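You operate a simulated robot arm through the tools that you are given. There is no shell and no other tool.

The job below is to be done with a simulated robot arm. You get a single attempt, and the scene is never put back.

## Task
Open the dust gate, switch the extract on, then brush the rust off the blue link.
Fine: green brush back, then extract off and gate shut. Set down upright: green brush. Where these are worked on the way, their far stop is far enough and under half their travel is too little: dust gate. What is to be rubbed or washed off counts as gone when no trace of it is left.
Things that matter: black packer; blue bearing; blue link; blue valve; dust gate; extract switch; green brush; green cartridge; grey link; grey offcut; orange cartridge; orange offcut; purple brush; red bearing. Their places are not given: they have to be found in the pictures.

Only the result counts: the job must be done as asked and must still hold three seconds after the hand-in. Knocking over, shifting, dropping, spilling or breaking anything else fails it.

## Robot
A 7-joint arm with a two-finger parallel gripper, fixed in place. Base frame: the origin is on the floor under the middle of its stand, x ahead of it, y to its left, z up. Readings come in mm, rad, newtons and seconds.
It reaches about 1479 mm from its shoulder. Its first joint turns from -2.897 to 2.897 rad. Payload 4.4 kg.
Tool frame: the origin (TCP) lies between the finger pads and is the grasp point; the fingertips stand 23 mm ahead of it; z points along the fingers, y is the line along which they close. Largest opening 94 mm; finger width 38, thickness 10; the body of the gripper, 54 by 96 mm, starts 39 mm behind the TCP.
Orientation is that of the tool frame in the base frame, as a unit quaternion [w, x, y, z]. With the fingers straight down and closing along the base's y, the tool's x points along the base's -x, its y along +y and its z along -z.

## Interface
- The arm moves only by the tool apply_moves. Its argument "rows" is one flat list of numbers, 6 for each row, row after row: the shift along the base's x, y, z in mm, then the turn, a rotation vector about the base's x, y, z in rad. In form: [x, y, z, wx, wy, wz, x, y, z, wx, wy, wz, ...]. A call has 1 to 20 rows; each row shifts and turns the commanded pose from where the row before left it. "gripper" is the closure, from 0 (fully open) to 1 (shut), set as the call begins (left out, the last holds). Rows are played at 5 a second. More than 50 mm and 0.15 rad between two rows, or a gripper value outside its range, and nothing of the call is played. Where a pose cannot be reached the arm comes as near as it can. A force on the tool above 80 N (or 10 N above the force at the start of the call, whichever is more), or a blocked arm, ends the call early, and 0.2 s more pass. The fingers move at their own pace (about 72 mm/s each) and stop on an object; they squeeze with about 41 N. The grip force told is the motor's: it shows also when the fingers shut on nothing. Time passes only in rows, and 0.2 s behind the last, so rows that do not move let the fingers close. The reply holds the time, the measured pose of the TCP, the force on the tool along the base axes, the opening and the grip force, in the units named above and with some noise, with the torque about the TCP (base axes, N m) and any sound that the robot's microphone picked up.
- Cameras (640 x 400 px; columns grow to the right, rows downward): "scene" is fixed at [49.7, -497.8, 1435.1]; the picture's right is [0.92, -0.38, 0.00], its down [-0.11, -0.28, -0.95] and it looks along [0.37, 0.88, -0.30] (base axes); focal length 370 px, centre (320, 200). "wrist" rides on the gripper at [86, 16, -75] in the tool frame; the picture's right is [-0.18, 0.98, 0.00], its down [-0.58, -0.11, -0.81] and it looks along [-0.79, -0.15, 0.59] (tool axes); focal length 243 px, centre (320, 200).
- capture(camera): a new picture of that camera. No time passes.
- measure_at(camera, pixels): for up to 12 pixels [column, row] of the newest picture of that camera ("zoom" is the newest enlarged one), the place [x, y, z] in the base frame of the surface seen there, good to about 2 mm. No time passes.
- enlarge(camera, box): a new picture of the part [left, top, right, bottom] of that camera's present view, enlarged. No time passes.
- hand_in(): hands the job in; it is judged then, once.

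Leave the gripper open and the arm clear of the work at the hand-in unless told otherwise.

The tools are called after "Emit:" as a command line: name --argument value ..., lists and objects as JSON in quotes. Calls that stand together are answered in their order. apply_moves: Moves the arm, as the interface text tells. Its arguments: {"type":"object","properties":{"rows":{"type":"array"},"gripper":{"type":"number"}},"required":["rows"]} The other tools are called the same way: capture (camera) takes a picture; measure_at (camera, pixels) gives the place of the surface under pixels of a picture; enlarge (camera, box) takes an enlarged picture of a part of a camera's view; hand_in () hands the job in.

At the start:

```text
clock: 0.0
position: [678.5, 383.2, 1134.2]
ee_rot: [0.0, 0.0, 1.0, 0.0]
contact_force: [-1.3, -0.2, 0.7]
ft_torque: [0.01, 0.01, -0.01]
opening: 93.9
gripper_force: 0.1
```

scene: 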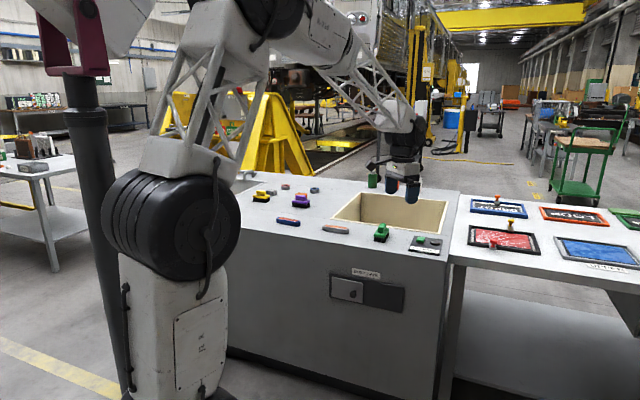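
wrist: 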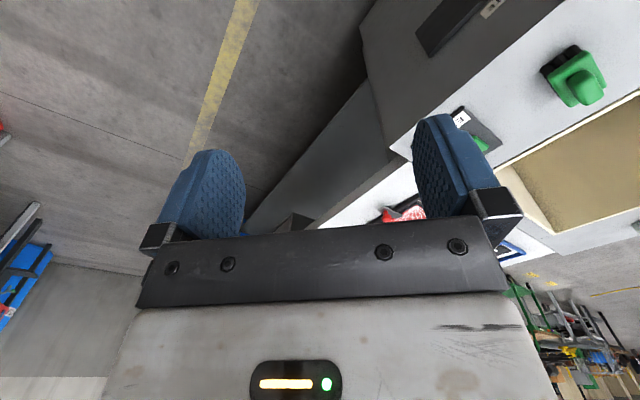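

I'll start by looking at the scene closer: the bench with items in the middle (columns 240-460, rows 170-320).

Emit:
enlarge --camera "scene" --box '[230, 160, 470, 320]'

Emit:
capture --camera "wrist"

```text
2.50 times, centred on (350, 240) of scene
```

zoom: 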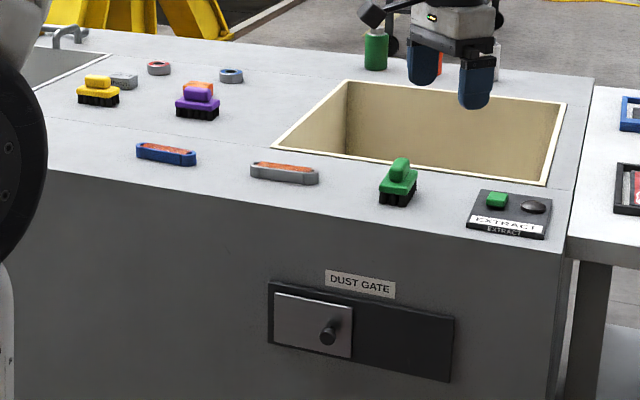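

```text
taken
```

wrist: 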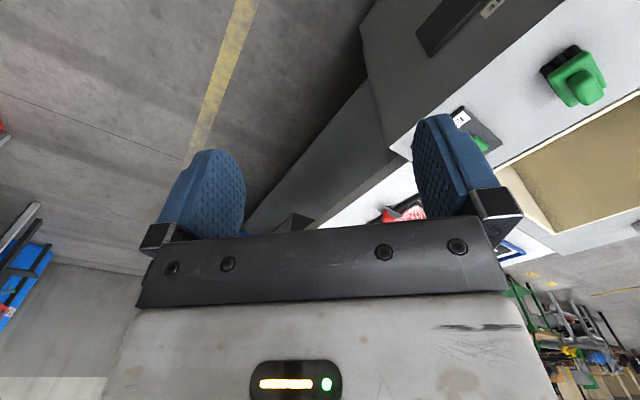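

The bench has brushes (yellow, purple, green), links (blue, grey), rings/bearings, a basin, an EXTRACT panel and the DUST GATE slider. I'll measure places in the zoom picture.

Emit:
measure_at --camera "zoom" --pixels '[[400, 165], [398, 182], [388, 198], [412, 198], [497, 198], [534, 207], [140, 150], [195, 157], [165, 152], [255, 170], [318, 178], [328, 332]]'

Emit:
measure_at --camera "zoom" --pixels '[[278, 295], [350, 310], [350, 355], [277, 343], [450, 320], [450, 378], [270, 285], [400, 330], [400, 240], [230, 205], [60, 170], [335, 335]]'

Emit:
enlarge --camera "scene" --box '[370, 220, 450, 270]'

```text
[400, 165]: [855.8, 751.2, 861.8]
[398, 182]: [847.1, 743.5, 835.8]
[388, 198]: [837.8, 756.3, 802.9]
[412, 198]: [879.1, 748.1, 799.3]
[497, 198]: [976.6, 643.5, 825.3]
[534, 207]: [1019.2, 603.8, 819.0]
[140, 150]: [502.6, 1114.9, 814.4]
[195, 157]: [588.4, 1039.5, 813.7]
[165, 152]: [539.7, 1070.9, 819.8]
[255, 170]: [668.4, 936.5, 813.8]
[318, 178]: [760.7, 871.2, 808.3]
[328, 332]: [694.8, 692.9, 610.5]
```

```text
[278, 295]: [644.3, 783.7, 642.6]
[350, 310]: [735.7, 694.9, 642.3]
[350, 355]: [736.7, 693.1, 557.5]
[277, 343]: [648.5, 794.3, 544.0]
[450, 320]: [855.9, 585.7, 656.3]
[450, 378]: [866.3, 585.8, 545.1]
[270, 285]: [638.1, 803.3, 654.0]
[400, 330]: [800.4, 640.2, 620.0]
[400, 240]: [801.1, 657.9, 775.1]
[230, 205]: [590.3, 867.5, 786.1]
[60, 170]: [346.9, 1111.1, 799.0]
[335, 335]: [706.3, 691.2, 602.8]
```

```text
8.00 times, centred on (410, 245) of scene
```

zoom: 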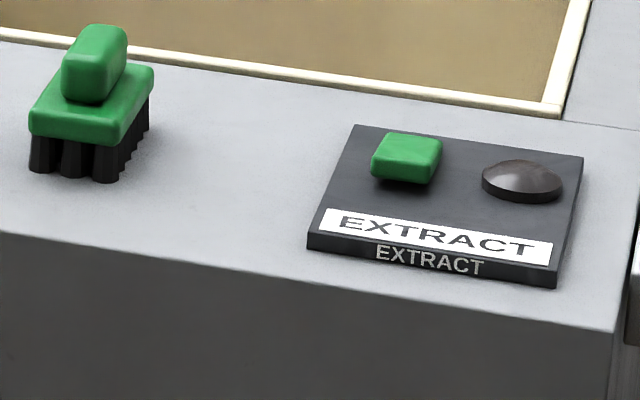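

The bench front face runs diagonally, facing the robot. I'll look closer at the items at the left-hand part and behind the gripper.

Emit:
enlarge --camera "scene" --box '[230, 170, 350, 245]'

Emit:
enlarge --camera "scene" --box '[340, 140, 460, 215]'

Emit:
enlarge --camera "scene" --box '[320, 260, 416, 320]'

Emit:
enlarge --camera "scene" --box '[440, 180, 640, 305]'

Emit:
enlarge --camera "scene" --box '[0, 90, 120, 165]'

```text
5.33 times, centred on (290, 208) of scene
```

zoom: 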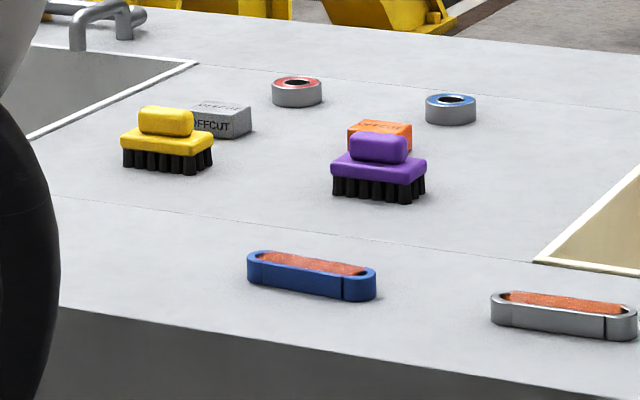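

```text
5.33 times, centred on (400, 178) of scene
```

zoom: 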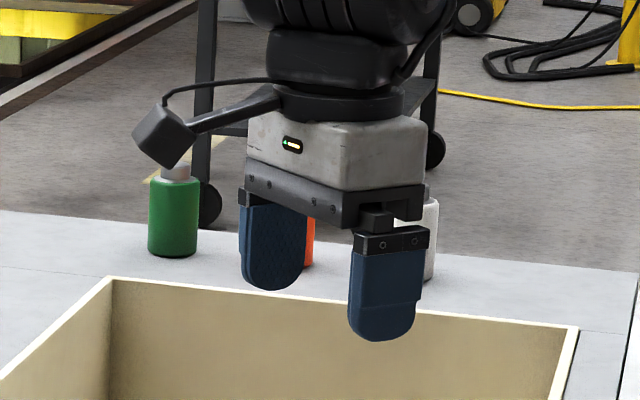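

```text
6.67 times, centred on (368, 290) of scene
```

zoom: 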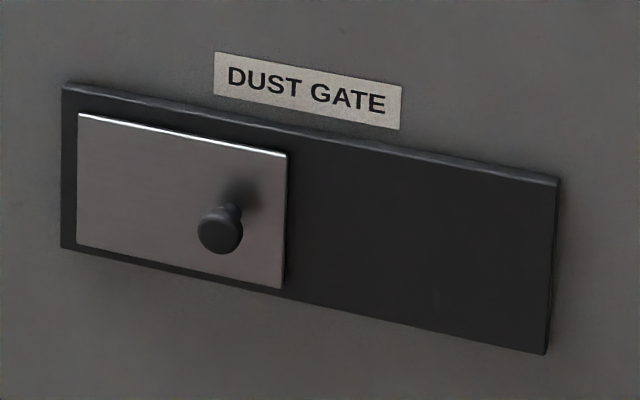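

```text
3.20 times, centred on (540, 242) of scene
```

zoom: 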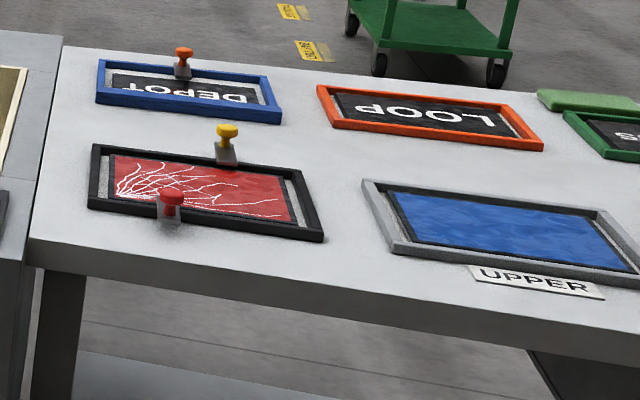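

```text
5.33 times, centred on (60, 128) of scene
```

zoom: 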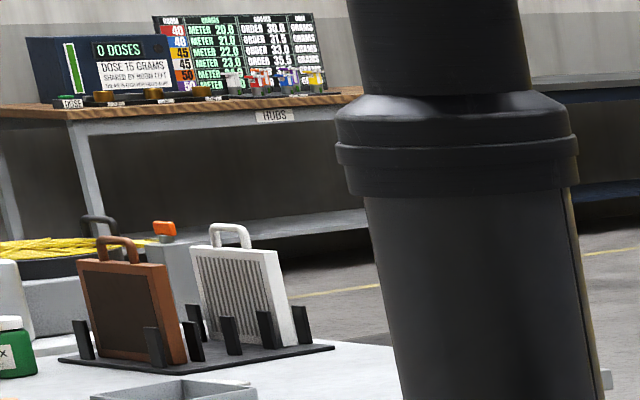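

Items identified: blue link (left, rust on top), grey link, green brush by the extract panel, purple brush, offcuts, bearings, cartridges at the back. Next I'll measure the dust gate knob and frame precisely in a fresh zoom of the gate.

Emit:
enlarge --camera "scene" --box '[320, 260, 416, 320]'

Emit:
measure_at --camera "zoom" --pixels '[[220, 232], [205, 232], [236, 232], [220, 212], [220, 250], [234, 208], [90, 140], [270, 180], [270, 270], [90, 230], [110, 180], [550, 260]]'

Emit:
measure_at --camera "zoom" --pixels '[[64, 160], [70, 95], [70, 240], [555, 190], [540, 345], [400, 220], [320, 250], [500, 300], [30, 200], [600, 260], [300, 40], [500, 100]]'

```text
6.67 times, centred on (368, 290) of scene
```

zoom: 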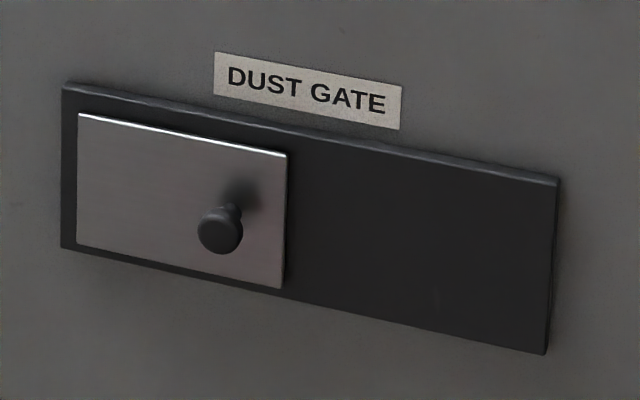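

```text
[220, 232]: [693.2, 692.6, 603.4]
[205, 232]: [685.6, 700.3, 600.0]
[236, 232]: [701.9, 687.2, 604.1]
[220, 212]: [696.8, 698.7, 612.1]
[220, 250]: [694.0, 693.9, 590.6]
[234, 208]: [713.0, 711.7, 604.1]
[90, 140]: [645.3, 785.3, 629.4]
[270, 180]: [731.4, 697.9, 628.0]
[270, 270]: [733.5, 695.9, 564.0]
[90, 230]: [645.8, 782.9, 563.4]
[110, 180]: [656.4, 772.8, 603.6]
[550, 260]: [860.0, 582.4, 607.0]
```

```text
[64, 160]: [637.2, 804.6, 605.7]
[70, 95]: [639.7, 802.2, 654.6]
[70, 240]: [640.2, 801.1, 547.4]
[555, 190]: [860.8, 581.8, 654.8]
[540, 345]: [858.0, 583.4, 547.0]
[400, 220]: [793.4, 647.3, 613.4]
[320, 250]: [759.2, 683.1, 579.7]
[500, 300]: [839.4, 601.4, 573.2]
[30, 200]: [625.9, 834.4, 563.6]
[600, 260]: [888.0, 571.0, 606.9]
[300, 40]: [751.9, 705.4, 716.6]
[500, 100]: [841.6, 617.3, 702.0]
```

The bench runs at 45°: gate plate front lies at f=(x+y)/√2≈1011, knob front at ≈980, knob axis s≈0, z≈602. Now I'll measure the green brush, extract panel and links in close zooms.

Emit:
enlarge --camera "scene" --box '[364, 215, 404, 240]'

Emit:
measure_at --camera "zoom" --pixels '[[280, 100], [320, 90], [300, 150], [330, 150], [260, 240], [330, 250], [400, 180], [260, 310], [340, 330], [420, 260], [150, 250], [520, 300]]'

```text
16.00 times, centred on (384, 228) of scene
```

zoom: 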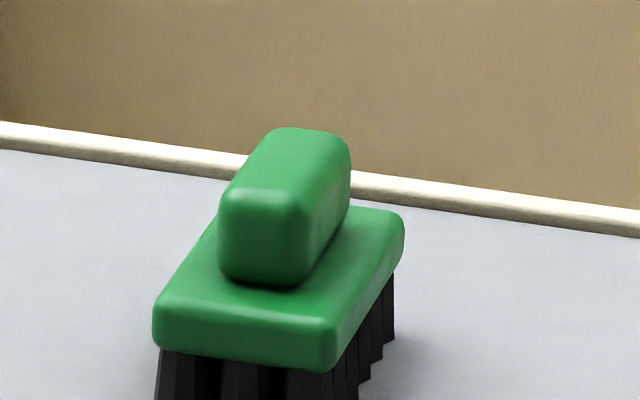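

```text
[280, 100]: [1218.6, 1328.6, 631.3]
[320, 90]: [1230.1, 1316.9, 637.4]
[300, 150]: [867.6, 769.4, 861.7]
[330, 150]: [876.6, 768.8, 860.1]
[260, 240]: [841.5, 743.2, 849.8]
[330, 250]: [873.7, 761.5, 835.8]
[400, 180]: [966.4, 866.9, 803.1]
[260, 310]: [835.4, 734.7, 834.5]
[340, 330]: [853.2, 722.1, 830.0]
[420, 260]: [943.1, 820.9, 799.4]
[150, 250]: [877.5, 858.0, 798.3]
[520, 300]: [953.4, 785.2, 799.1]
```

Emit:
measure_at --camera "zoom" --pixels '[[225, 200], [300, 215], [335, 145], [280, 135], [230, 260], [295, 270], [160, 310], [330, 340], [398, 230], [345, 200], [335, 365], [165, 370]]'

Emit:
enlarge --camera "scene" --box '[400, 225, 448, 255]'

Emit:
measure_at --camera "zoom" --pixels '[[270, 130], [300, 150], [330, 120], [275, 165], [450, 180], [490, 170], [470, 195], [470, 165], [200, 280], [530, 330], [560, 150], [270, 90]]'

```text
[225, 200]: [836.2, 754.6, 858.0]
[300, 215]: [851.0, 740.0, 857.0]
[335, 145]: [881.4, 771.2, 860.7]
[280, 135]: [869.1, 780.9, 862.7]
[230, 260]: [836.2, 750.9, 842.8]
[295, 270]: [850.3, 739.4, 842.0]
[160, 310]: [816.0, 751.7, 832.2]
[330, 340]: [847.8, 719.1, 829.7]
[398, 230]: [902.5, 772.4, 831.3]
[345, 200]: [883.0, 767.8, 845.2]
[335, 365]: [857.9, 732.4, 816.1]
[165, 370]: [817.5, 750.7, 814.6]
```

```text
13.33 times, centred on (424, 240) of scene
```

zoom: 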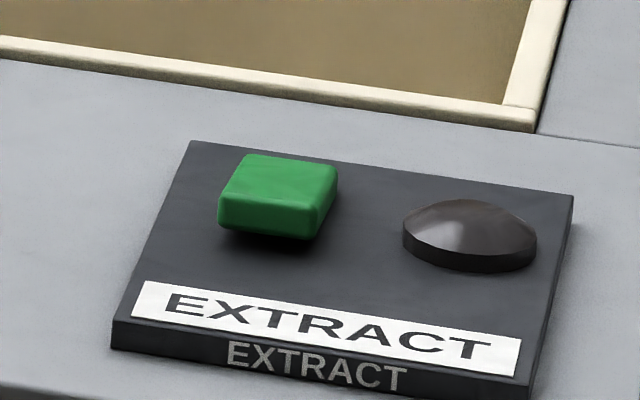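

```text
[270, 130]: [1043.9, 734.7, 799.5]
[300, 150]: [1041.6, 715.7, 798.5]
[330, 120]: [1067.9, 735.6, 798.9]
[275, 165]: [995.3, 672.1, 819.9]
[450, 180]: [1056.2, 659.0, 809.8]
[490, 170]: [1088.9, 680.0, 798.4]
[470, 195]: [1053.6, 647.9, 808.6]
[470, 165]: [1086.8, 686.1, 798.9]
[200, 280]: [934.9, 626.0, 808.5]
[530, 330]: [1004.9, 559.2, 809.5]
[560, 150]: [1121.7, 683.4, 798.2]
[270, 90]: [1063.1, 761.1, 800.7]
```

The green switch looks like a tilted paddle (front raised). I'll measure it and the dome in this zoom.

Emit:
measure_at --camera "zoom" --pixels '[[230, 195], [310, 205], [250, 160], [328, 178], [275, 185], [225, 220], [305, 228], [265, 215], [410, 235], [470, 215], [530, 240], [470, 265]]'

Emit:
enlarge --camera "scene" --box '[270, 205, 350, 255]'

Emit:
measure_at --camera "zoom" --pixels '[[55, 95], [60, 125], [190, 145], [215, 130], [120, 105], [80, 95], [190, 125], [120, 125], [80, 110], [205, 130], [130, 90], [100, 170]]'

```text
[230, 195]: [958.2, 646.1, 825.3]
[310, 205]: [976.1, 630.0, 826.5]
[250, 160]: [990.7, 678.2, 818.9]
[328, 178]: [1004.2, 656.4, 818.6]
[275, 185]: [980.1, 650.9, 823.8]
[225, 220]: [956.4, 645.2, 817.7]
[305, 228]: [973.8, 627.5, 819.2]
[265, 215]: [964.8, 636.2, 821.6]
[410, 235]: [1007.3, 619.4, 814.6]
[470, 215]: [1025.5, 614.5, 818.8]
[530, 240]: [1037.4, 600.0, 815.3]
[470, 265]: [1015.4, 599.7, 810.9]
```

```text
8.00 times, centred on (310, 230) of scene
```

zoom: 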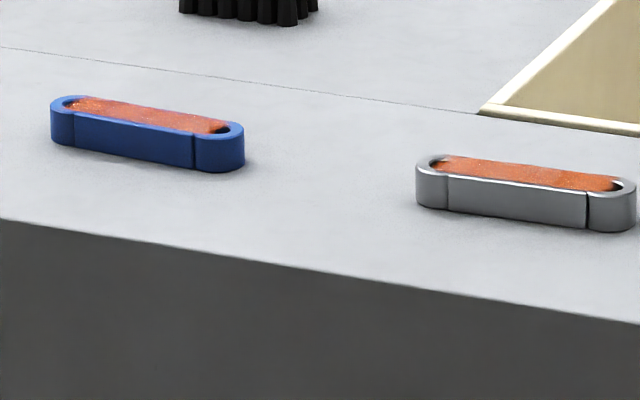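

```text
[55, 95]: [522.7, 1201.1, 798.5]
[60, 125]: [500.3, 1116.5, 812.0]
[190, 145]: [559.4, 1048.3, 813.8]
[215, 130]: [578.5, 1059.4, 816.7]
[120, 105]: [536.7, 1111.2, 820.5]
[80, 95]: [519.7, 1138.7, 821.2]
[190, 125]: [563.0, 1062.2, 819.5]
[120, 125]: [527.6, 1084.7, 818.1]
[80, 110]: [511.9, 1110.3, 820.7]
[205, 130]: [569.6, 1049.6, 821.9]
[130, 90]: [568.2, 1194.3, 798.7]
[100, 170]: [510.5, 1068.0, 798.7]
```

Bench top z≈799; rocker front edge raised (z≈826), rear lower (≈819); blue link top z≈821; green brush handle top z≈862 along the f direction. First I move the arm: yaw 45° to square up with the bench and come to f≈800, s≈0, z≈1000, gripper open.

Emit:
apply_moves --rows '[-16.07, 26.11, -19.17, 0, 0, 0.1122, -16.07, 26.11, -19.17, 0, 0, 0.1122, -16.07, 26.11, -19.17, 0, 0, 0.1122, -16.07, 26.11, -19.17, 0, 0, 0.1122, -16.07, 26.11, -19.17, 0, 0, 0.1122, -16.07, 26.11, -19.17, 0, 0, 0.1122, -16.07, 26.11, -19.17, 0, 0, 0.1122]' --gripper 0

Emit:
capture --camera "scene"

Emit:
capture --camera "wrist"

```text
clock: 1.6
position: [566.0, 564.6, 998.9]
ee_rot: [0.001, -0.383, 0.924, 0.001]
contact_force: [-0.1, -0.7, -0.1]
ft_torque: [-0.05, 0.03, 0.03]
opening: 93.9
gripper_force: 0.1
```

```text
taken
```

scene: 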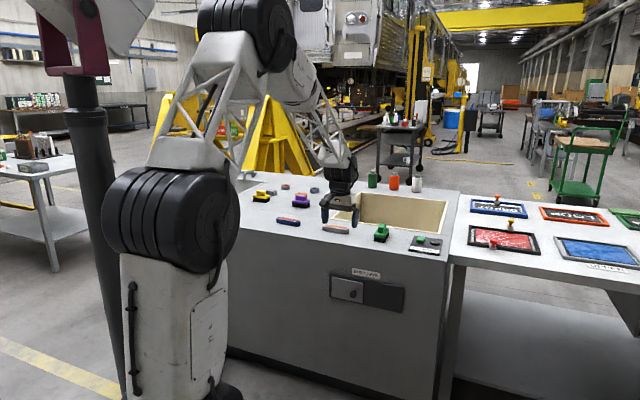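

```text
taken
```

wrist: 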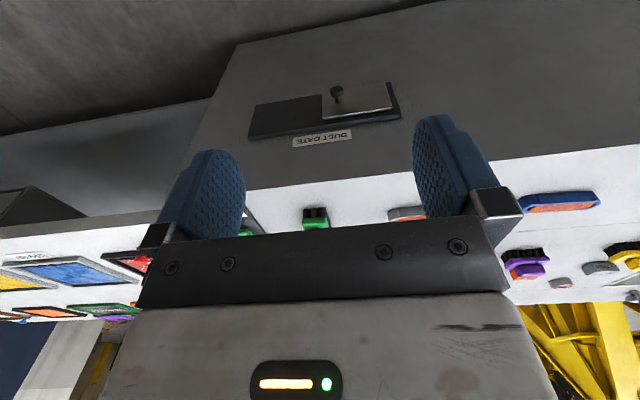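

Clear. Now tilt the gripper to horizontal (pointing at the gate) while descending to z≈602, staying at f≈800.

Emit:
apply_moves --rows '[0, 0, -36.1, 0.101, -0.101, 0, 0, 0, -36.1, 0.101, -0.101, 0, 0, 0, -36.1, 0.101, -0.101, 0, 0, 0, -36.1, 0.101, -0.101, 0, 0, 0, -36.1, 0.101, -0.101, 0, 0, 0, -36.1, 0.101, -0.101, 0, 0, 0, -36.1, 0.101, -0.101, 0, 0, 0, -36.1, 0.101, -0.101, 0, 0, 0, -36.1, 0.101, -0.101, 0, 0, 0, -36.1, 0.101, -0.101, 0, 0, 0, -36.1, 0.101, -0.101, 0]'

Emit:
capture --camera "scene"

Emit:
capture --camera "wrist"

```text
clock: 4.0
position: [563.0, 567.9, 614.3]
ee_rot: [0.634, -0.282, 0.668, 0.268]
contact_force: [0.4, -0.2, 1.0]
ft_torque: [-0.04, 0.05, 0.03]
opening: 94.0
gripper_force: 0.0
out of reach, approached as far as the arm can: row 6
```

```text
taken
```

scene: 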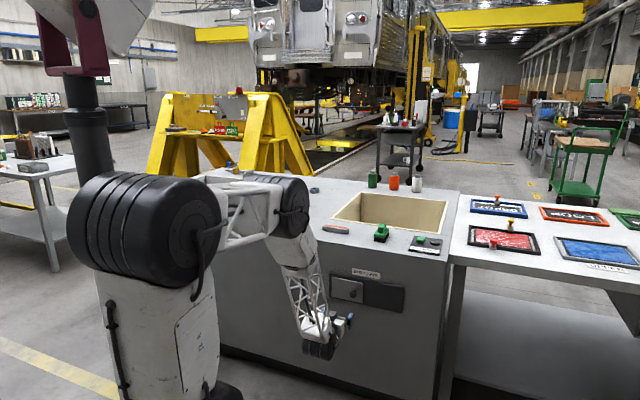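

```text
taken
```

wrist: 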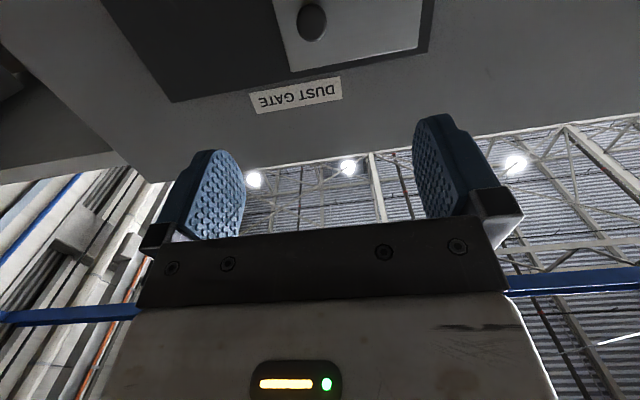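

The hand is now horizontal and in front of the gate, but the elbow joint dropped near the bench. I'll measure elbow places to know its clearance to the bench.

Emit:
measure_at --camera "scene" --pixels '[[290, 205], [305, 200], [280, 235], [300, 180], [255, 200], [245, 240], [310, 290], [340, 335], [320, 350], [150, 220], [275, 178], [300, 230]]'

Emit:
enlarge --camera "scene" --box '[200, 160, 400, 370]'

```text
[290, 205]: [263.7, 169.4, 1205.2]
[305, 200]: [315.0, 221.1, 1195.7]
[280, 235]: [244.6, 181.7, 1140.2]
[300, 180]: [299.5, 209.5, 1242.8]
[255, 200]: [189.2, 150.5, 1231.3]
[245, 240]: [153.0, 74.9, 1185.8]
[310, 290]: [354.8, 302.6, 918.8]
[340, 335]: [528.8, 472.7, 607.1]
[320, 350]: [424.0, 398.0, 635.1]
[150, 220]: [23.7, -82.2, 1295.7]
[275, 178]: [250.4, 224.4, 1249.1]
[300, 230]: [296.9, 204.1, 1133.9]
```

```text
1.90 times, centred on (300, 265) of scene
```

zoom: 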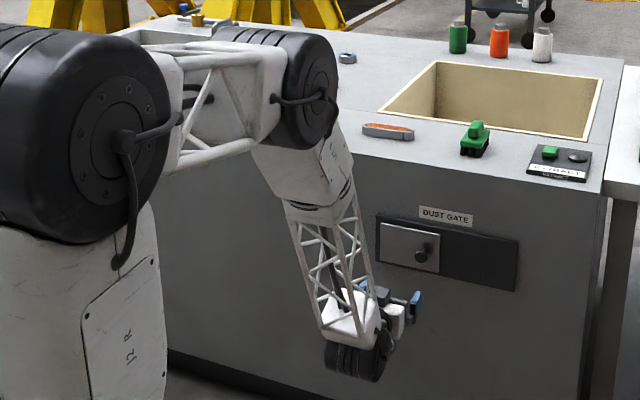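

The elbow is well clear (z≈1200, f≈340). The pose is slightly short of what was commanded; I'll send null rows to see if it settles.

Emit:
apply_moves --rows '[0, 0, 0, 0, 0, 0, 0, 0, 0, 0, 0, 0]'

```text
clock: 4.6
position: [561.7, 568.8, 616.0]
ee_rot: [0.632, -0.283, 0.67, 0.267]
contact_force: [0.5, 1.1, -1.0]
ft_torque: [0.02, 0.0, 0.01]
opening: 94.1
gripper_force: 0.1
```

It holds at z≈616, tilted 3° down. I'll move 100 mm toward the gate along f with no other change and see where it lands.

Emit:
apply_moves --rows '[23.6, 23.6, 0, 0, 0, 0, 23.6, 23.6, 0, 0, 0, 0, 23.6, 23.6, 0, 0, 0, 0, 0, 0, 0, 0, 0, 0]'

Emit:
capture --camera "wrist"

```text
clock: 5.6
position: [633.1, 640.0, 615.6]
ee_rot: [0.632, -0.284, 0.669, 0.268]
contact_force: [-0.2, 0.7, -0.6]
ft_torque: [-0.04, -0.02, 0.04]
opening: 93.8
gripper_force: 0.0
```

```text
taken
```

wrist: 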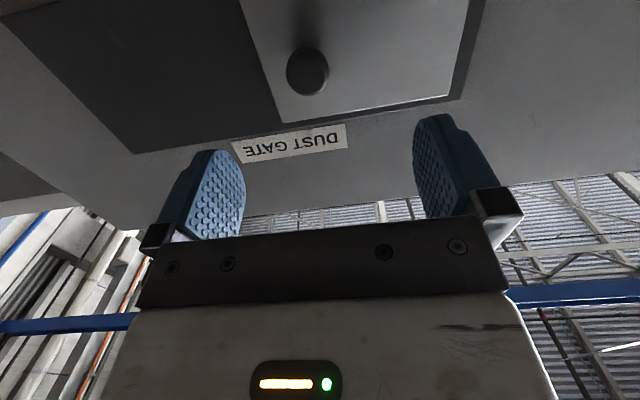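

The command now tracks the measured pose exactly. I'll measure the knob at pixel (307,72) in the wrist picture.

Emit:
measure_at --camera "wrist" --pixels '[[307, 72], [290, 72], [325, 72], [307, 55], [307, 90], [305, 40], [260, 20], [450, 80], [270, 110], [140, 145], [480, 20], [360, 60]]'

```text
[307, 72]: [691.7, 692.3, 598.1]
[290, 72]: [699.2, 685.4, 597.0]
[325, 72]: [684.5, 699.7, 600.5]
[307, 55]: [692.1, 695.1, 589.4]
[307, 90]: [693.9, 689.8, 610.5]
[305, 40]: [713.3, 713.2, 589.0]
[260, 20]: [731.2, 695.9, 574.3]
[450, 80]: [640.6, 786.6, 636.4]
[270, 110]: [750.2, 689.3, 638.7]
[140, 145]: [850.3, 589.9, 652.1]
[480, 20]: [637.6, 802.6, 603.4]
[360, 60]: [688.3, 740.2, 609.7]
```

Knob axis: s≈-0.3, z≈600, front f≈979. I'll align laterally and vertically first, correcting the slight tilt.

Emit:
apply_moves --rows '[3.25, -3.25, -15.6, 0.041, -0.041, -0.0137, 0, 0, 0, 0, 0, 0]'

```text
clock: 6.2
position: [636.2, 637.6, 599.3]
ee_rot: [0.653, -0.272, 0.652, 0.272]
contact_force: [0.5, 0.4, 0.2]
ft_torque: [0.01, -0.01, 0.0]
opening: 93.9
gripper_force: 0.1
```

Aligned. Move forward 79 mm so that the pads surround the knob head (tips ≈7 mm short of the plate).

Emit:
apply_moves --rows '[18.8, 18.5, 0.3, 0, 0, 0, 18.8, 18.5, 0.3, 0, 0, 0, 18.8, 18.5, 0.2, 0, 0, 0, 0, 0, 0, 0, 0, 0]'

Emit:
enlarge --camera "scene" --box '[320, 260, 416, 320]'

Emit:
capture --camera "wrist"

```text
clock: 7.2
position: [693.8, 691.5, 600.6]
ee_rot: [0.653, -0.271, 0.653, 0.271]
contact_force: [-0.5, -1.0, 0.5]
ft_torque: [0.01, -0.01, -0.02]
opening: 94.0
gripper_force: 0.1
```

```text
6.67 times, centred on (368, 290) of scene
```

zoom: 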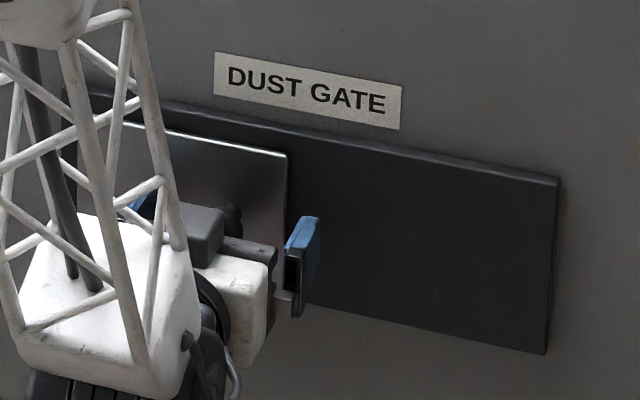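

```text
taken
```

wrist: 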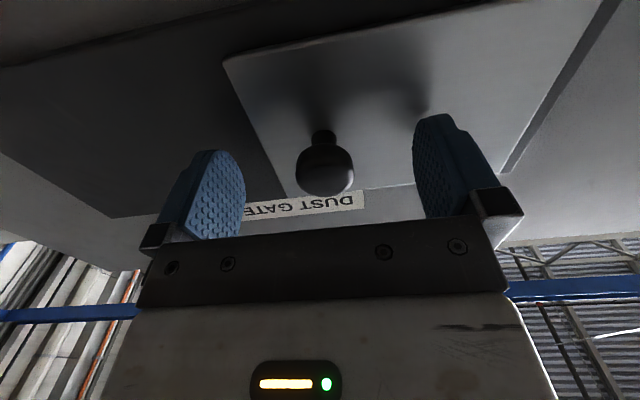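

The knob sits between the fingers. Close the gripper.

Emit:
apply_moves --rows '[0, 0, 0, 0, 0, 0, 0, 0, 0, 0, 0, 0, 0, 0, 0, 0, 0, 0, 0, 0, 0, 0, 0, 0]' --gripper 1

Emit:
capture --camera "wrist"

```text
clock: 8.2
position: [694.3, 690.9, 600.3]
ee_rot: [0.653, -0.273, 0.652, 0.273]
contact_force: [1.4, 1.5, -0.6]
ft_torque: [-0.06, 0.07, 0.01]
opening: 27.1
gripper_force: 45.0
```

```text
taken
```

wrist: 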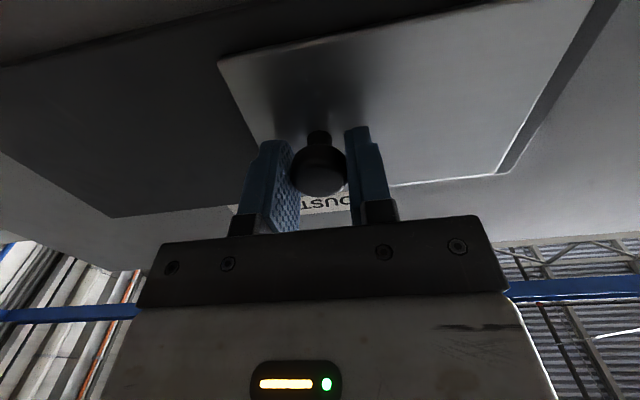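

The knob is gripped (27 mm, 45 N). Slide the gate along u (+x,-y) by 120 mm first, watching the force.

Emit:
apply_moves --rows '[7.07, -7.07, 0, 0, 0, 0, 14.14, -14.14, 0, 0, 0, 0, 14.14, -14.14, 0, 0, 0, 0, 14.14, -14.14, 0, 0, 0, 0, 14.14, -14.14, 0, 0, 0, 0, 14.14, -14.14, 0, 0, 0, 0, 7.07, -7.07, 0, 0, 0, 0]'

Emit:
enlarge --camera "scene" --box '[320, 260, 416, 320]'

```text
clock: 9.8
position: [777.1, 607.3, 601.1]
ee_rot: [0.653, -0.272, 0.653, 0.272]
contact_force: [16.9, 19.3, -11.0]
ft_torque: [0.06, -0.01, 0.0]
opening: 27.4
gripper_force: 45.2
```

```text
6.67 times, centred on (368, 290) of scene
```

zoom: 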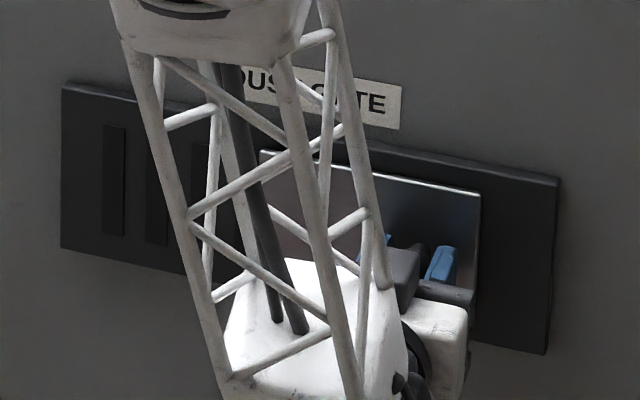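

The gate is sliding open, slots appear at the left. Continue to the far stop in 8 mm steps with a slight correction to relieve the side pull.

Emit:
apply_moves --rows '[6.2, -5.2, -0.4, 0, 0, 0, 5.66, -5.66, 0, 0, 0, 0, 5.66, -5.66, 0, 0, 0, 0, 0, 0, 0, 0, 0, 0]'

```text
clock: 10.8
position: [793.0, 593.2, 600.0]
ee_rot: [0.652, -0.275, 0.651, 0.274]
contact_force: [-21.3, 9.2, 8.5]
ft_torque: [0.25, -0.18, 0.4]
opening: 27.1
gripper_force: 45.0
stopped in row 4: the force on the tool passed its limit at 83 N (the readings are from after the stop); the commanded pose is now the measured one
```

It stopped with force against the motion at s≈141 (139 mm of travel). I'll look whether this is the far stop.

Emit:
enlarge --camera "scene" --box '[320, 260, 416, 320]'

Emit:
capture --camera "wrist"

```text
6.67 times, centred on (368, 290) of scene
```

zoom: 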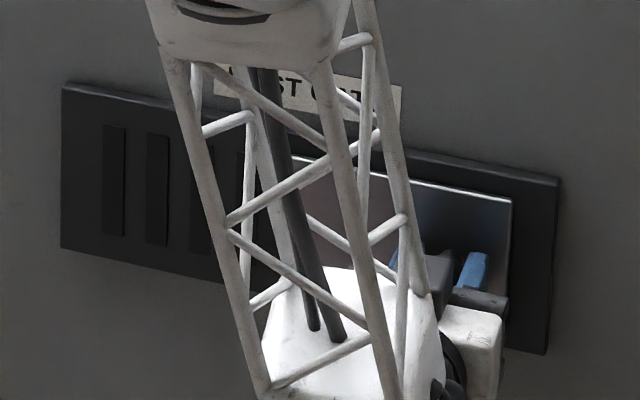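

```text
taken
```

wrist: 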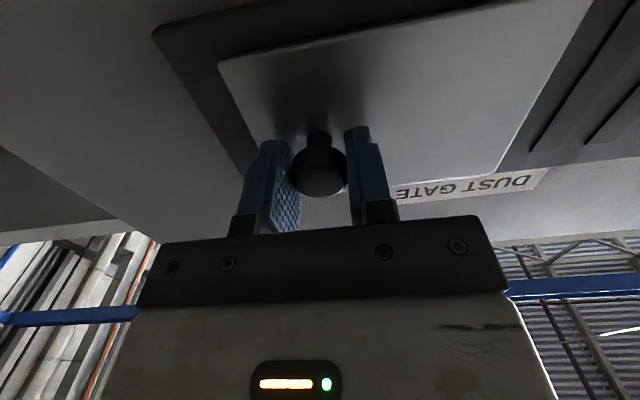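

This is the hard stop (140 mm travel, slots uncovered). Open the gripper and back off along -f by 110 mm.

Emit:
apply_moves --rows '[0, 0, 0, 0, 0, 0, 0, 0, 0, 0, 0, 0, 0, 0, 0, 0, 0, 0]' --gripper 0

Emit:
apply_moves --rows '[-20, -20, 0, 0, 0, 0, -20, -20, 0, 0, 0, 0, -20, -20, 0, 0, 0, 0, -20, -20, 0, 0, 0, 0]'

Emit:
enlarge --camera "scene" --box '[320, 260, 416, 320]'

Emit:
capture --camera "wrist"

```text
clock: 11.7
position: [791.8, 592.4, 601.0]
ee_rot: [0.652, -0.273, 0.652, 0.272]
contact_force: [0.6, 0.5, -0.1]
ft_torque: [0.01, -0.01, 0.01]
opening: 94.1
gripper_force: 0.1
```

```text
clock: 12.7
position: [713.1, 514.8, 601.4]
ee_rot: [0.652, -0.274, 0.652, 0.273]
contact_force: [0.5, 0.6, 0.1]
ft_torque: [0.02, 0.0, -0.03]
opening: 94.0
gripper_force: 0.0
```

```text
6.67 times, centred on (368, 290) of scene
```

zoom: 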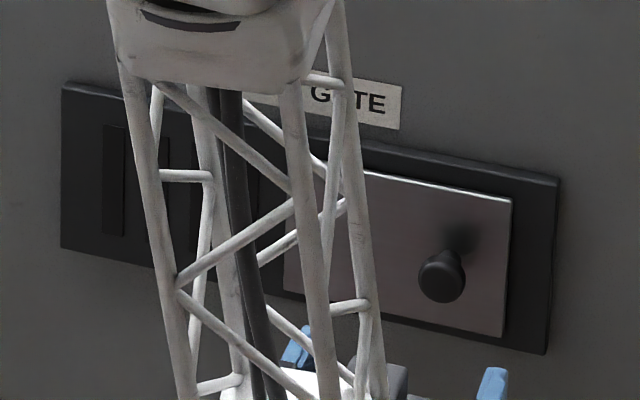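

```text
taken
```

wrist: 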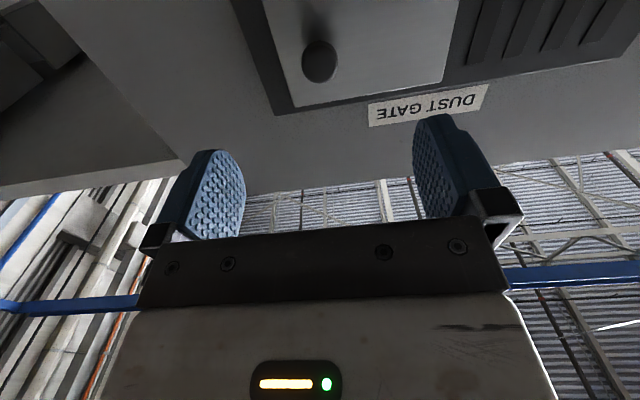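

The gate stays open. Now rise and tilt the gripper back to pointing straight down, in front of the bench, closing the gripper on the way.

Emit:
apply_moves --rows '[0, 0, 38, -0.101, 0.101, 0, 0, 0, 38, -0.101, 0.101, 0, 0, 0, 38, -0.101, 0.101, 0, 0, 0, 38, -0.101, 0.101, 0, 0, 0, 38, -0.101, 0.101, 0, 0, 0, 38, -0.101, 0.101, 0, 0, 0, 38, -0.101, 0.101, 0, 0, 0, 38, -0.101, 0.101, 0, 0, 0, 38, -0.101, 0.101, 0, 0, 0, 38, -0.101, 0.101, 0, 0, 0, 38, -0.101, 0.101, 0]' --gripper 1

Emit:
capture --camera "scene"

Emit:
capture --camera "wrist"

```text
clock: 15.1
position: [709.7, 520.9, 917.5]
ee_rot: [0.163, -0.382, 0.905, 0.096]
contact_force: [0.6, 0.0, 0.0]
ft_torque: [0.01, -0.02, 0.0]
opening: 0.2
gripper_force: 41.1
out of reach, approached as far as the arm can: row 7, 8, 10, 11
```

```text
taken
```

scene: 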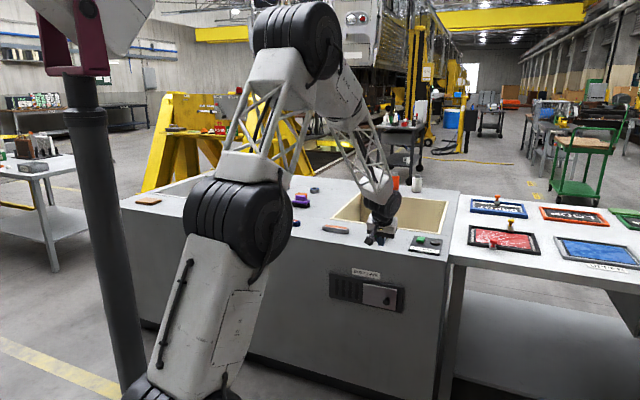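

```text
taken
```

wrist: 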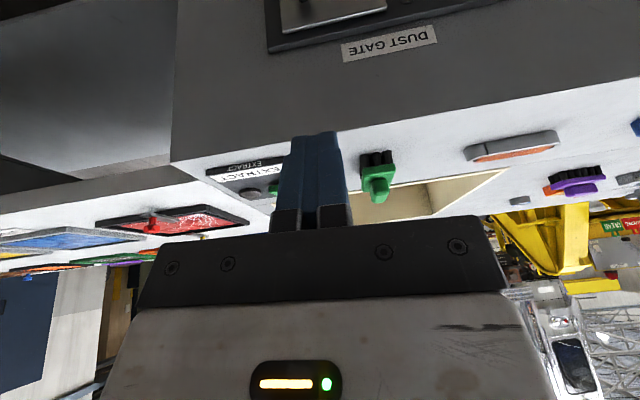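

The arm took a different configuration (leaning). I'll measure the black shoulder and elbow for clearance with the bench before going on.

Emit:
measure_at --camera "scene" --pixels '[[230, 220], [280, 220], [250, 265], [250, 150], [290, 40], [340, 45], [335, 100], [370, 185], [385, 210], [200, 200], [180, 330], [270, 180]]'

Emit:
enlarge --camera "scene" --box '[280, 160, 460, 280]'

```text
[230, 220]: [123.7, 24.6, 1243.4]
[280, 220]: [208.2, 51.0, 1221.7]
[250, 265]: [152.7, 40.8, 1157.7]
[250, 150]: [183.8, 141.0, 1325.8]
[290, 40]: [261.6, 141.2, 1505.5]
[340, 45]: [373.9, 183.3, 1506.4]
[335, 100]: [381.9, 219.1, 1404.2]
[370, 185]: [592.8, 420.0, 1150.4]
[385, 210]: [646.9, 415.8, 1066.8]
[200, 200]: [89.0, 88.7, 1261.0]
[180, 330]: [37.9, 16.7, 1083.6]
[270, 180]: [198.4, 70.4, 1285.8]
```

```text
3.33 times, centred on (370, 220) of scene
```

zoom: 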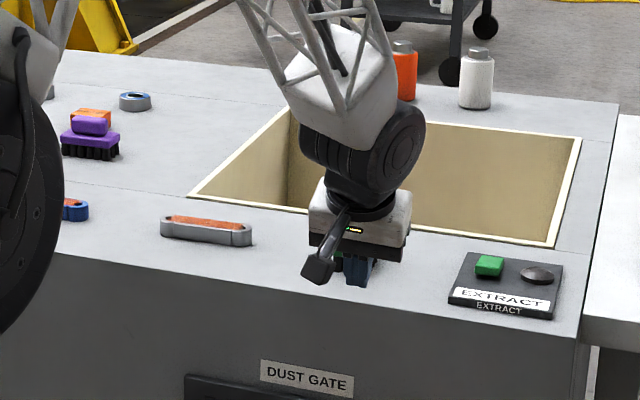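

All arm parts are far above the bench. Now finish righting the tool to straight down while moving a bit forward and up.

Emit:
apply_moves --rows '[19, 19, 15, -0.1019, 0.0757, -0.0047, 19, 19, 15, -0.1019, 0.0757, -0.0047, 19, 19, 15, -0.1019, 0.0757, -0.0047, 0, 0, 0, 0, 0, 0]'

```text
clock: 16.1
position: [709.5, 521.9, 918.3]
ee_rot: [0.162, -0.383, 0.905, 0.096]
contact_force: [0.3, -0.2, 0.2]
ft_torque: [-0.02, -0.02, 0.01]
opening: 0.2
gripper_force: 41.2
out of reach, approached as far as the arm can: row 1, 2, 3
```

The arm is stuck at this configuration for that turn. I'll try translation only: forward and up.

Emit:
apply_moves --rows '[10, 10, 20, 0, 0, 0, 10, 10, 20, 0, 0, 0]'

```text
clock: 16.6
position: [718.8, 530.3, 936.4]
ee_rot: [0.163, -0.382, 0.904, 0.097]
contact_force: [1.0, -0.2, -0.6]
ft_torque: [0.01, 0.0, -0.02]
opening: 0.0
gripper_force: 40.5
out of reach, approached as far as the arm can: row 1, 2
```

It moved partly. I'll try going up and back toward the earlier comfortable area (566,566,1000).

Emit:
apply_moves --rows '[-15, 0, 25, 0, 0, 0, -15, 0, 25, 0, 0, 0, -15, 0, 25, 0, 0, 0]'

Emit:
capture --camera "scene"

```text
clock: 17.4
position: [661.1, 511.9, 943.3]
ee_rot: [0.162, -0.384, 0.904, 0.098]
contact_force: [-0.2, -0.1, -0.4]
ft_torque: [-0.01, -0.01, -0.02]
opening: 0.2
gripper_force: 41.3
out of reach, approached as far as the arm can: row 1, 2, 3
```

```text
taken
```

scene: 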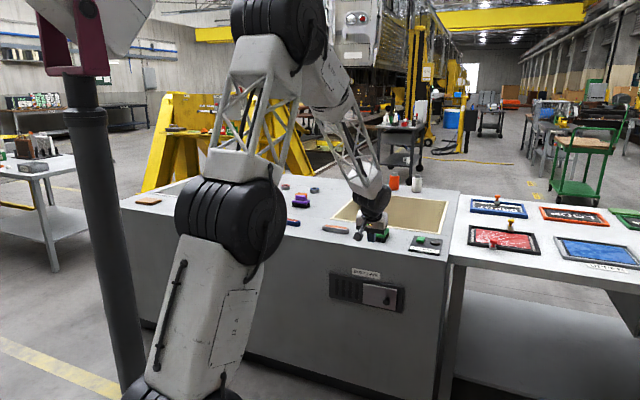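

The arm seems to be in a "flipped wrist" configuration (wrist limit prevents pointing straight down). Plan: raise the fingers again away from limit, then swing the tool sideways around the forearm direction to unflip the wrist, in free space above/in front of the bench. First: tilt up 48° and rise 100 mm.

Emit:
apply_moves --rows '[-5, -5, 18, 0.099, -0.099, 0, -5, -5, 18, 0.099, -0.099, 0, -5, -5, 18, 0.099, -0.099, 0, -5, -5, 18, 0.099, -0.099, 0, -5, -5, 18, 0.099, -0.099, 0, -5, -5, 18, 0.099, -0.099, 0]'

Emit:
capture --camera "scene"

```text
clock: 18.9
position: [636.5, 487.2, 1021.9]
ee_rot: [0.487, -0.34, 0.771, 0.23]
contact_force: [0.0, -0.2, 3.1]
ft_torque: [-0.13, 0.06, -0.02]
opening: 0.0
gripper_force: 41.3
out of reach, approached as far as the arm can: row 3
```

```text
taken
```

scene: 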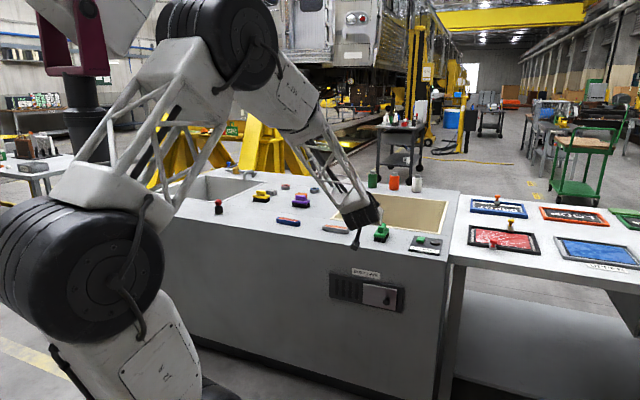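

The arm reconfigured itself again (column leaning back). I'll try tilting down toward vertical from here, a few rows.

Emit:
apply_moves --rows '[0, 0, 5, -0.099, 0.099, 0, 0, 0, 5, -0.099, 0.099, 0, 0, 0, 5, -0.099, 0.099, 0, 0, 0, 5, -0.099, 0.099, 0]'

Emit:
capture --camera "scene"

```text
clock: 19.9
position: [632.0, 490.3, 1062.6]
ee_rot: [0.295, -0.359, 0.868, 0.176]
contact_force: [1.8, -0.5, -7.8]
ft_torque: [0.22, -0.14, 0.17]
opening: 0.2
gripper_force: 41.5
out of reach, approached as far as the arm can: row 4
```

```text
taken
```

scene: 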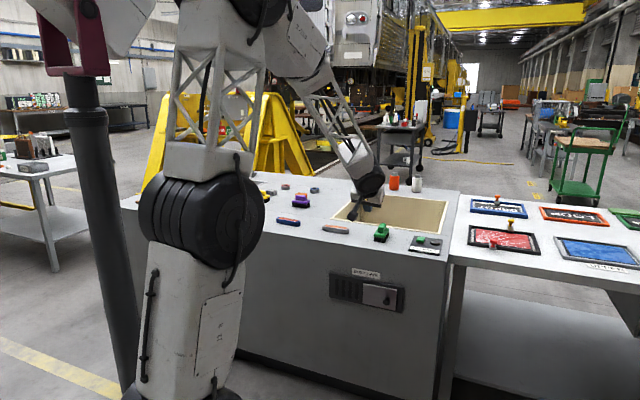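

Reconfigured again; now 40° from vertical. Continue tilting down in small calls.

Emit:
apply_moves --rows '[0, 0, 0, -0.099, 0.099, 0, 0, 0, 0, -0.099, 0.099, 0]'

```text
clock: 20.4
position: [631.9, 488.4, 1062.1]
ee_rot: [0.17, -0.386, 0.9, 0.114]
contact_force: [-0.3, -0.2, -0.9]
ft_torque: [-0.01, 0.01, 0.02]
opening: 0.1
gripper_force: 40.9
```

Good, position held. Continue the last 23° to vertical.

Emit:
apply_moves --rows '[0, 0, 0, -0.1153, 0.0748, 0, 0, 0, 0, -0.1153, 0.0748, 0, 0, 0, 0, -0.1153, 0.0748, 0, 0, 0, 0, 0, 0, 0]'

Emit:
capture --camera "scene"

```text
clock: 21.4
position: [633.2, 488.4, 1062.2]
ee_rot: [0.17, -0.384, 0.9, 0.114]
contact_force: [0.9, 0.4, -0.7]
ft_torque: [-0.02, -0.01, 0.01]
opening: 0.0
gripper_force: 41.1
out of reach, approached as far as the arm can: row 1, 2, 3
```

```text
taken
```

scene: 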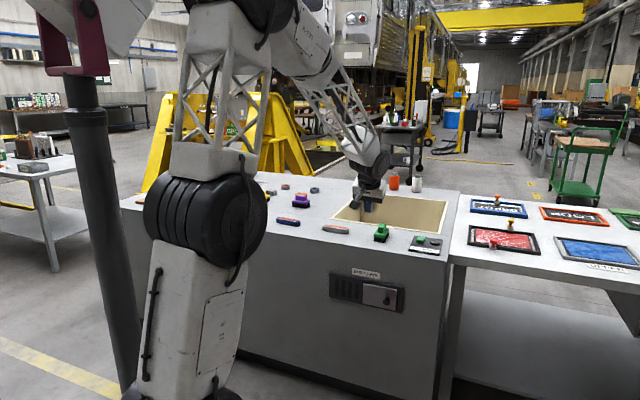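

Still at the wrist limit. Now the unflip manoeuvre: tilt up about 57° first, in free space.

Emit:
apply_moves --rows '[0, 0, 0, 0.1, -0.1, 0, 0, 0, 0, 0.1, -0.1, 0, 0, 0, 0, 0.1, -0.1, 0, 0, 0, 0, 0.1, -0.1, 0, 0, 0, 0, 0.1, -0.1, 0, 0, 0, 0, 0.1, -0.1, 0, 0, 0, 0, 0.1, -0.1, 0]'

Emit:
capture --camera "scene"

```text
clock: 23.1
position: [631.9, 488.7, 1062.4]
ee_rot: [0.582, -0.321, 0.695, 0.274]
contact_force: [0.3, 0.4, 0.7]
ft_torque: [-0.01, -0.02, -0.04]
opening: 0.2
gripper_force: 40.7
```

```text
taken
```

scene: 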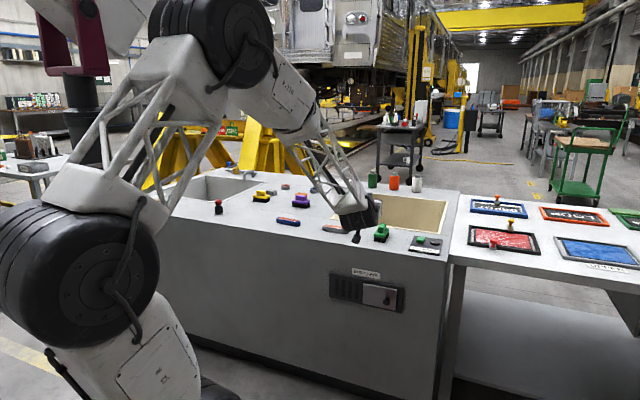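

Reached. Now yaw the tool sideways (left, about +z) by ~50° at this place.

Emit:
apply_moves --rows '[0, 0, 0, 0, 0, 0.13, 0, 0, 0, 0, 0, 0.13, 0, 0, 0, 0, 0, 0.13, 0, 0, 0, 0, 0, 0.13, 0, 0, 0, 0, 0, 0.13, 0, 0, 0, 0, 0, 0.13, 0, 0, 0, 0, 0, 0.13]'

Emit:
capture --camera "scene"

```text
clock: 24.6
position: [632.0, 488.9, 1062.5]
ee_rot: [-0.401, 0.594, -0.483, -0.502]
contact_force: [0.5, -0.1, 0.3]
ft_torque: [0.01, 0.02, -0.01]
opening: 0.1
gripper_force: 41.0
```

```text
taken
```

scene: 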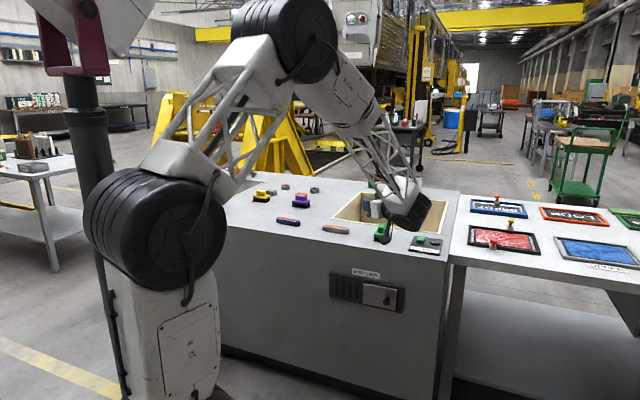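

Good. Now pitch the tool down about the sideways axis toward vertical (5 of 10 rows first).

Emit:
apply_moves --rows '[0, 0, 0, -0.1366, -0.0297, 0, 0, 0, 0, -0.1366, -0.0297, 0, 0, 0, 0, -0.1366, -0.0297, 0, 0, 0, 0, -0.1366, -0.0297, 0, 0, 0, 0, -0.1366, -0.0297, 0]'

Emit:
apply_moves --rows '[0, 0, 0, -0.1366, -0.0297, 0, 0, 0, 0, -0.1366, -0.0297, 0, 0, 0, 0, -0.1366, -0.0297, 0, 0, 0, 0, -0.1366, -0.0297, 0, 0, 0, 0, -0.1366, -0.0297, 0]'

Emit:
capture --camera "scene"

```text
clock: 25.9
position: [633.6, 488.2, 1061.6]
ee_rot: [-0.212, 0.73, -0.593, -0.266]
contact_force: [-0.1, -0.2, -0.6]
ft_torque: [0.06, 0.0, 0.01]
opening: 0.0
gripper_force: 41.5
```

```text
clock: 27.1
position: [633.7, 487.6, 1063.0]
ee_rot: [-0.087, 0.769, -0.625, -0.107]
contact_force: [0.1, 0.0, 0.3]
ft_torque: [0.02, 0.01, 0.01]
opening: 0.0
gripper_force: 40.8
out of reach, approached as far as the arm can: row 4, 5
```

```text
taken
```

scene: 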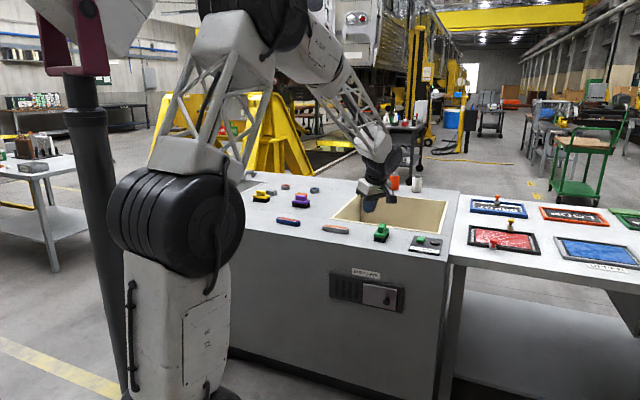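

Stuck at 16° from vertical on this side, so the wrist needs to go round the other way. Reverse: tilt up again, then yaw to the right side.

Emit:
apply_moves --rows '[0, 0, 0, 0.1366, 0.0297, 0, 0, 0, 0, 0.1366, 0.0297, 0, 0, 0, 0, 0.1366, 0.0297, 0, 0, 0, 0, 0.1366, 0.0297, 0, 0, 0, 0, 0.1366, 0.0297, 0, 0, 0, 0, 0.1366, 0.0297, 0, 0, 0, 0, 0.1366, 0.0297, 0, 0, 0, 0, 0.1366, 0.0297, 0]'

Emit:
apply_moves --rows '[0, 0, 0, 0, 0, -0.13, 0, 0, 0, 0, 0, -0.13, 0, 0, 0, 0, 0, -0.13, 0, 0, 0, 0, 0, -0.13, 0, 0, 0, 0, 0, -0.13, 0, 0, 0, 0, 0, -0.13, 0, 0, 0, 0, 0, -0.13, 0, 0, 0, 0, 0, -0.13]'

Emit:
apply_moves --rows '[0, 0, 0, 0, 0, -0.13, 0, 0, 0, 0, 0, -0.13, 0, 0, 0, 0, 0, -0.13, 0, 0, 0, 0, 0, -0.13, 0, 0, 0, 0, 0, -0.13, 0, 0, 0, 0, 0, -0.13, 0, 0, 0, 0, 0, -0.13]'

Emit:
capture --camera "scene"

```text
clock: 28.9
position: [633.2, 489.3, 1062.9]
ee_rot: [-0.403, 0.594, -0.483, -0.502]
contact_force: [0.6, 0.2, 0.2]
ft_torque: [-0.03, -0.02, -0.01]
opening: 0.2
gripper_force: 41.0
```

```text
clock: 30.6
position: [633.3, 488.0, 1061.2]
ee_rot: [0.598, -0.275, 0.715, 0.235]
contact_force: [0.2, 0.3, 0.1]
ft_torque: [-0.01, 0.0, -0.01]
opening: 0.2
gripper_force: 40.8
```

```text
clock: 32.2
position: [631.2, 488.2, 1064.0]
ee_rot: [0.64, 0.068, 0.764, -0.052]
contact_force: [0.0, -0.4, 0.0]
ft_torque: [0.01, -0.02, -0.01]
opening: 0.1
gripper_force: 40.7
```

```text
taken
```

scene: 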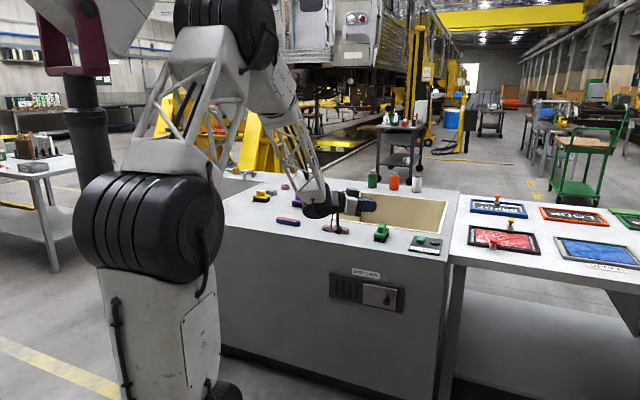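

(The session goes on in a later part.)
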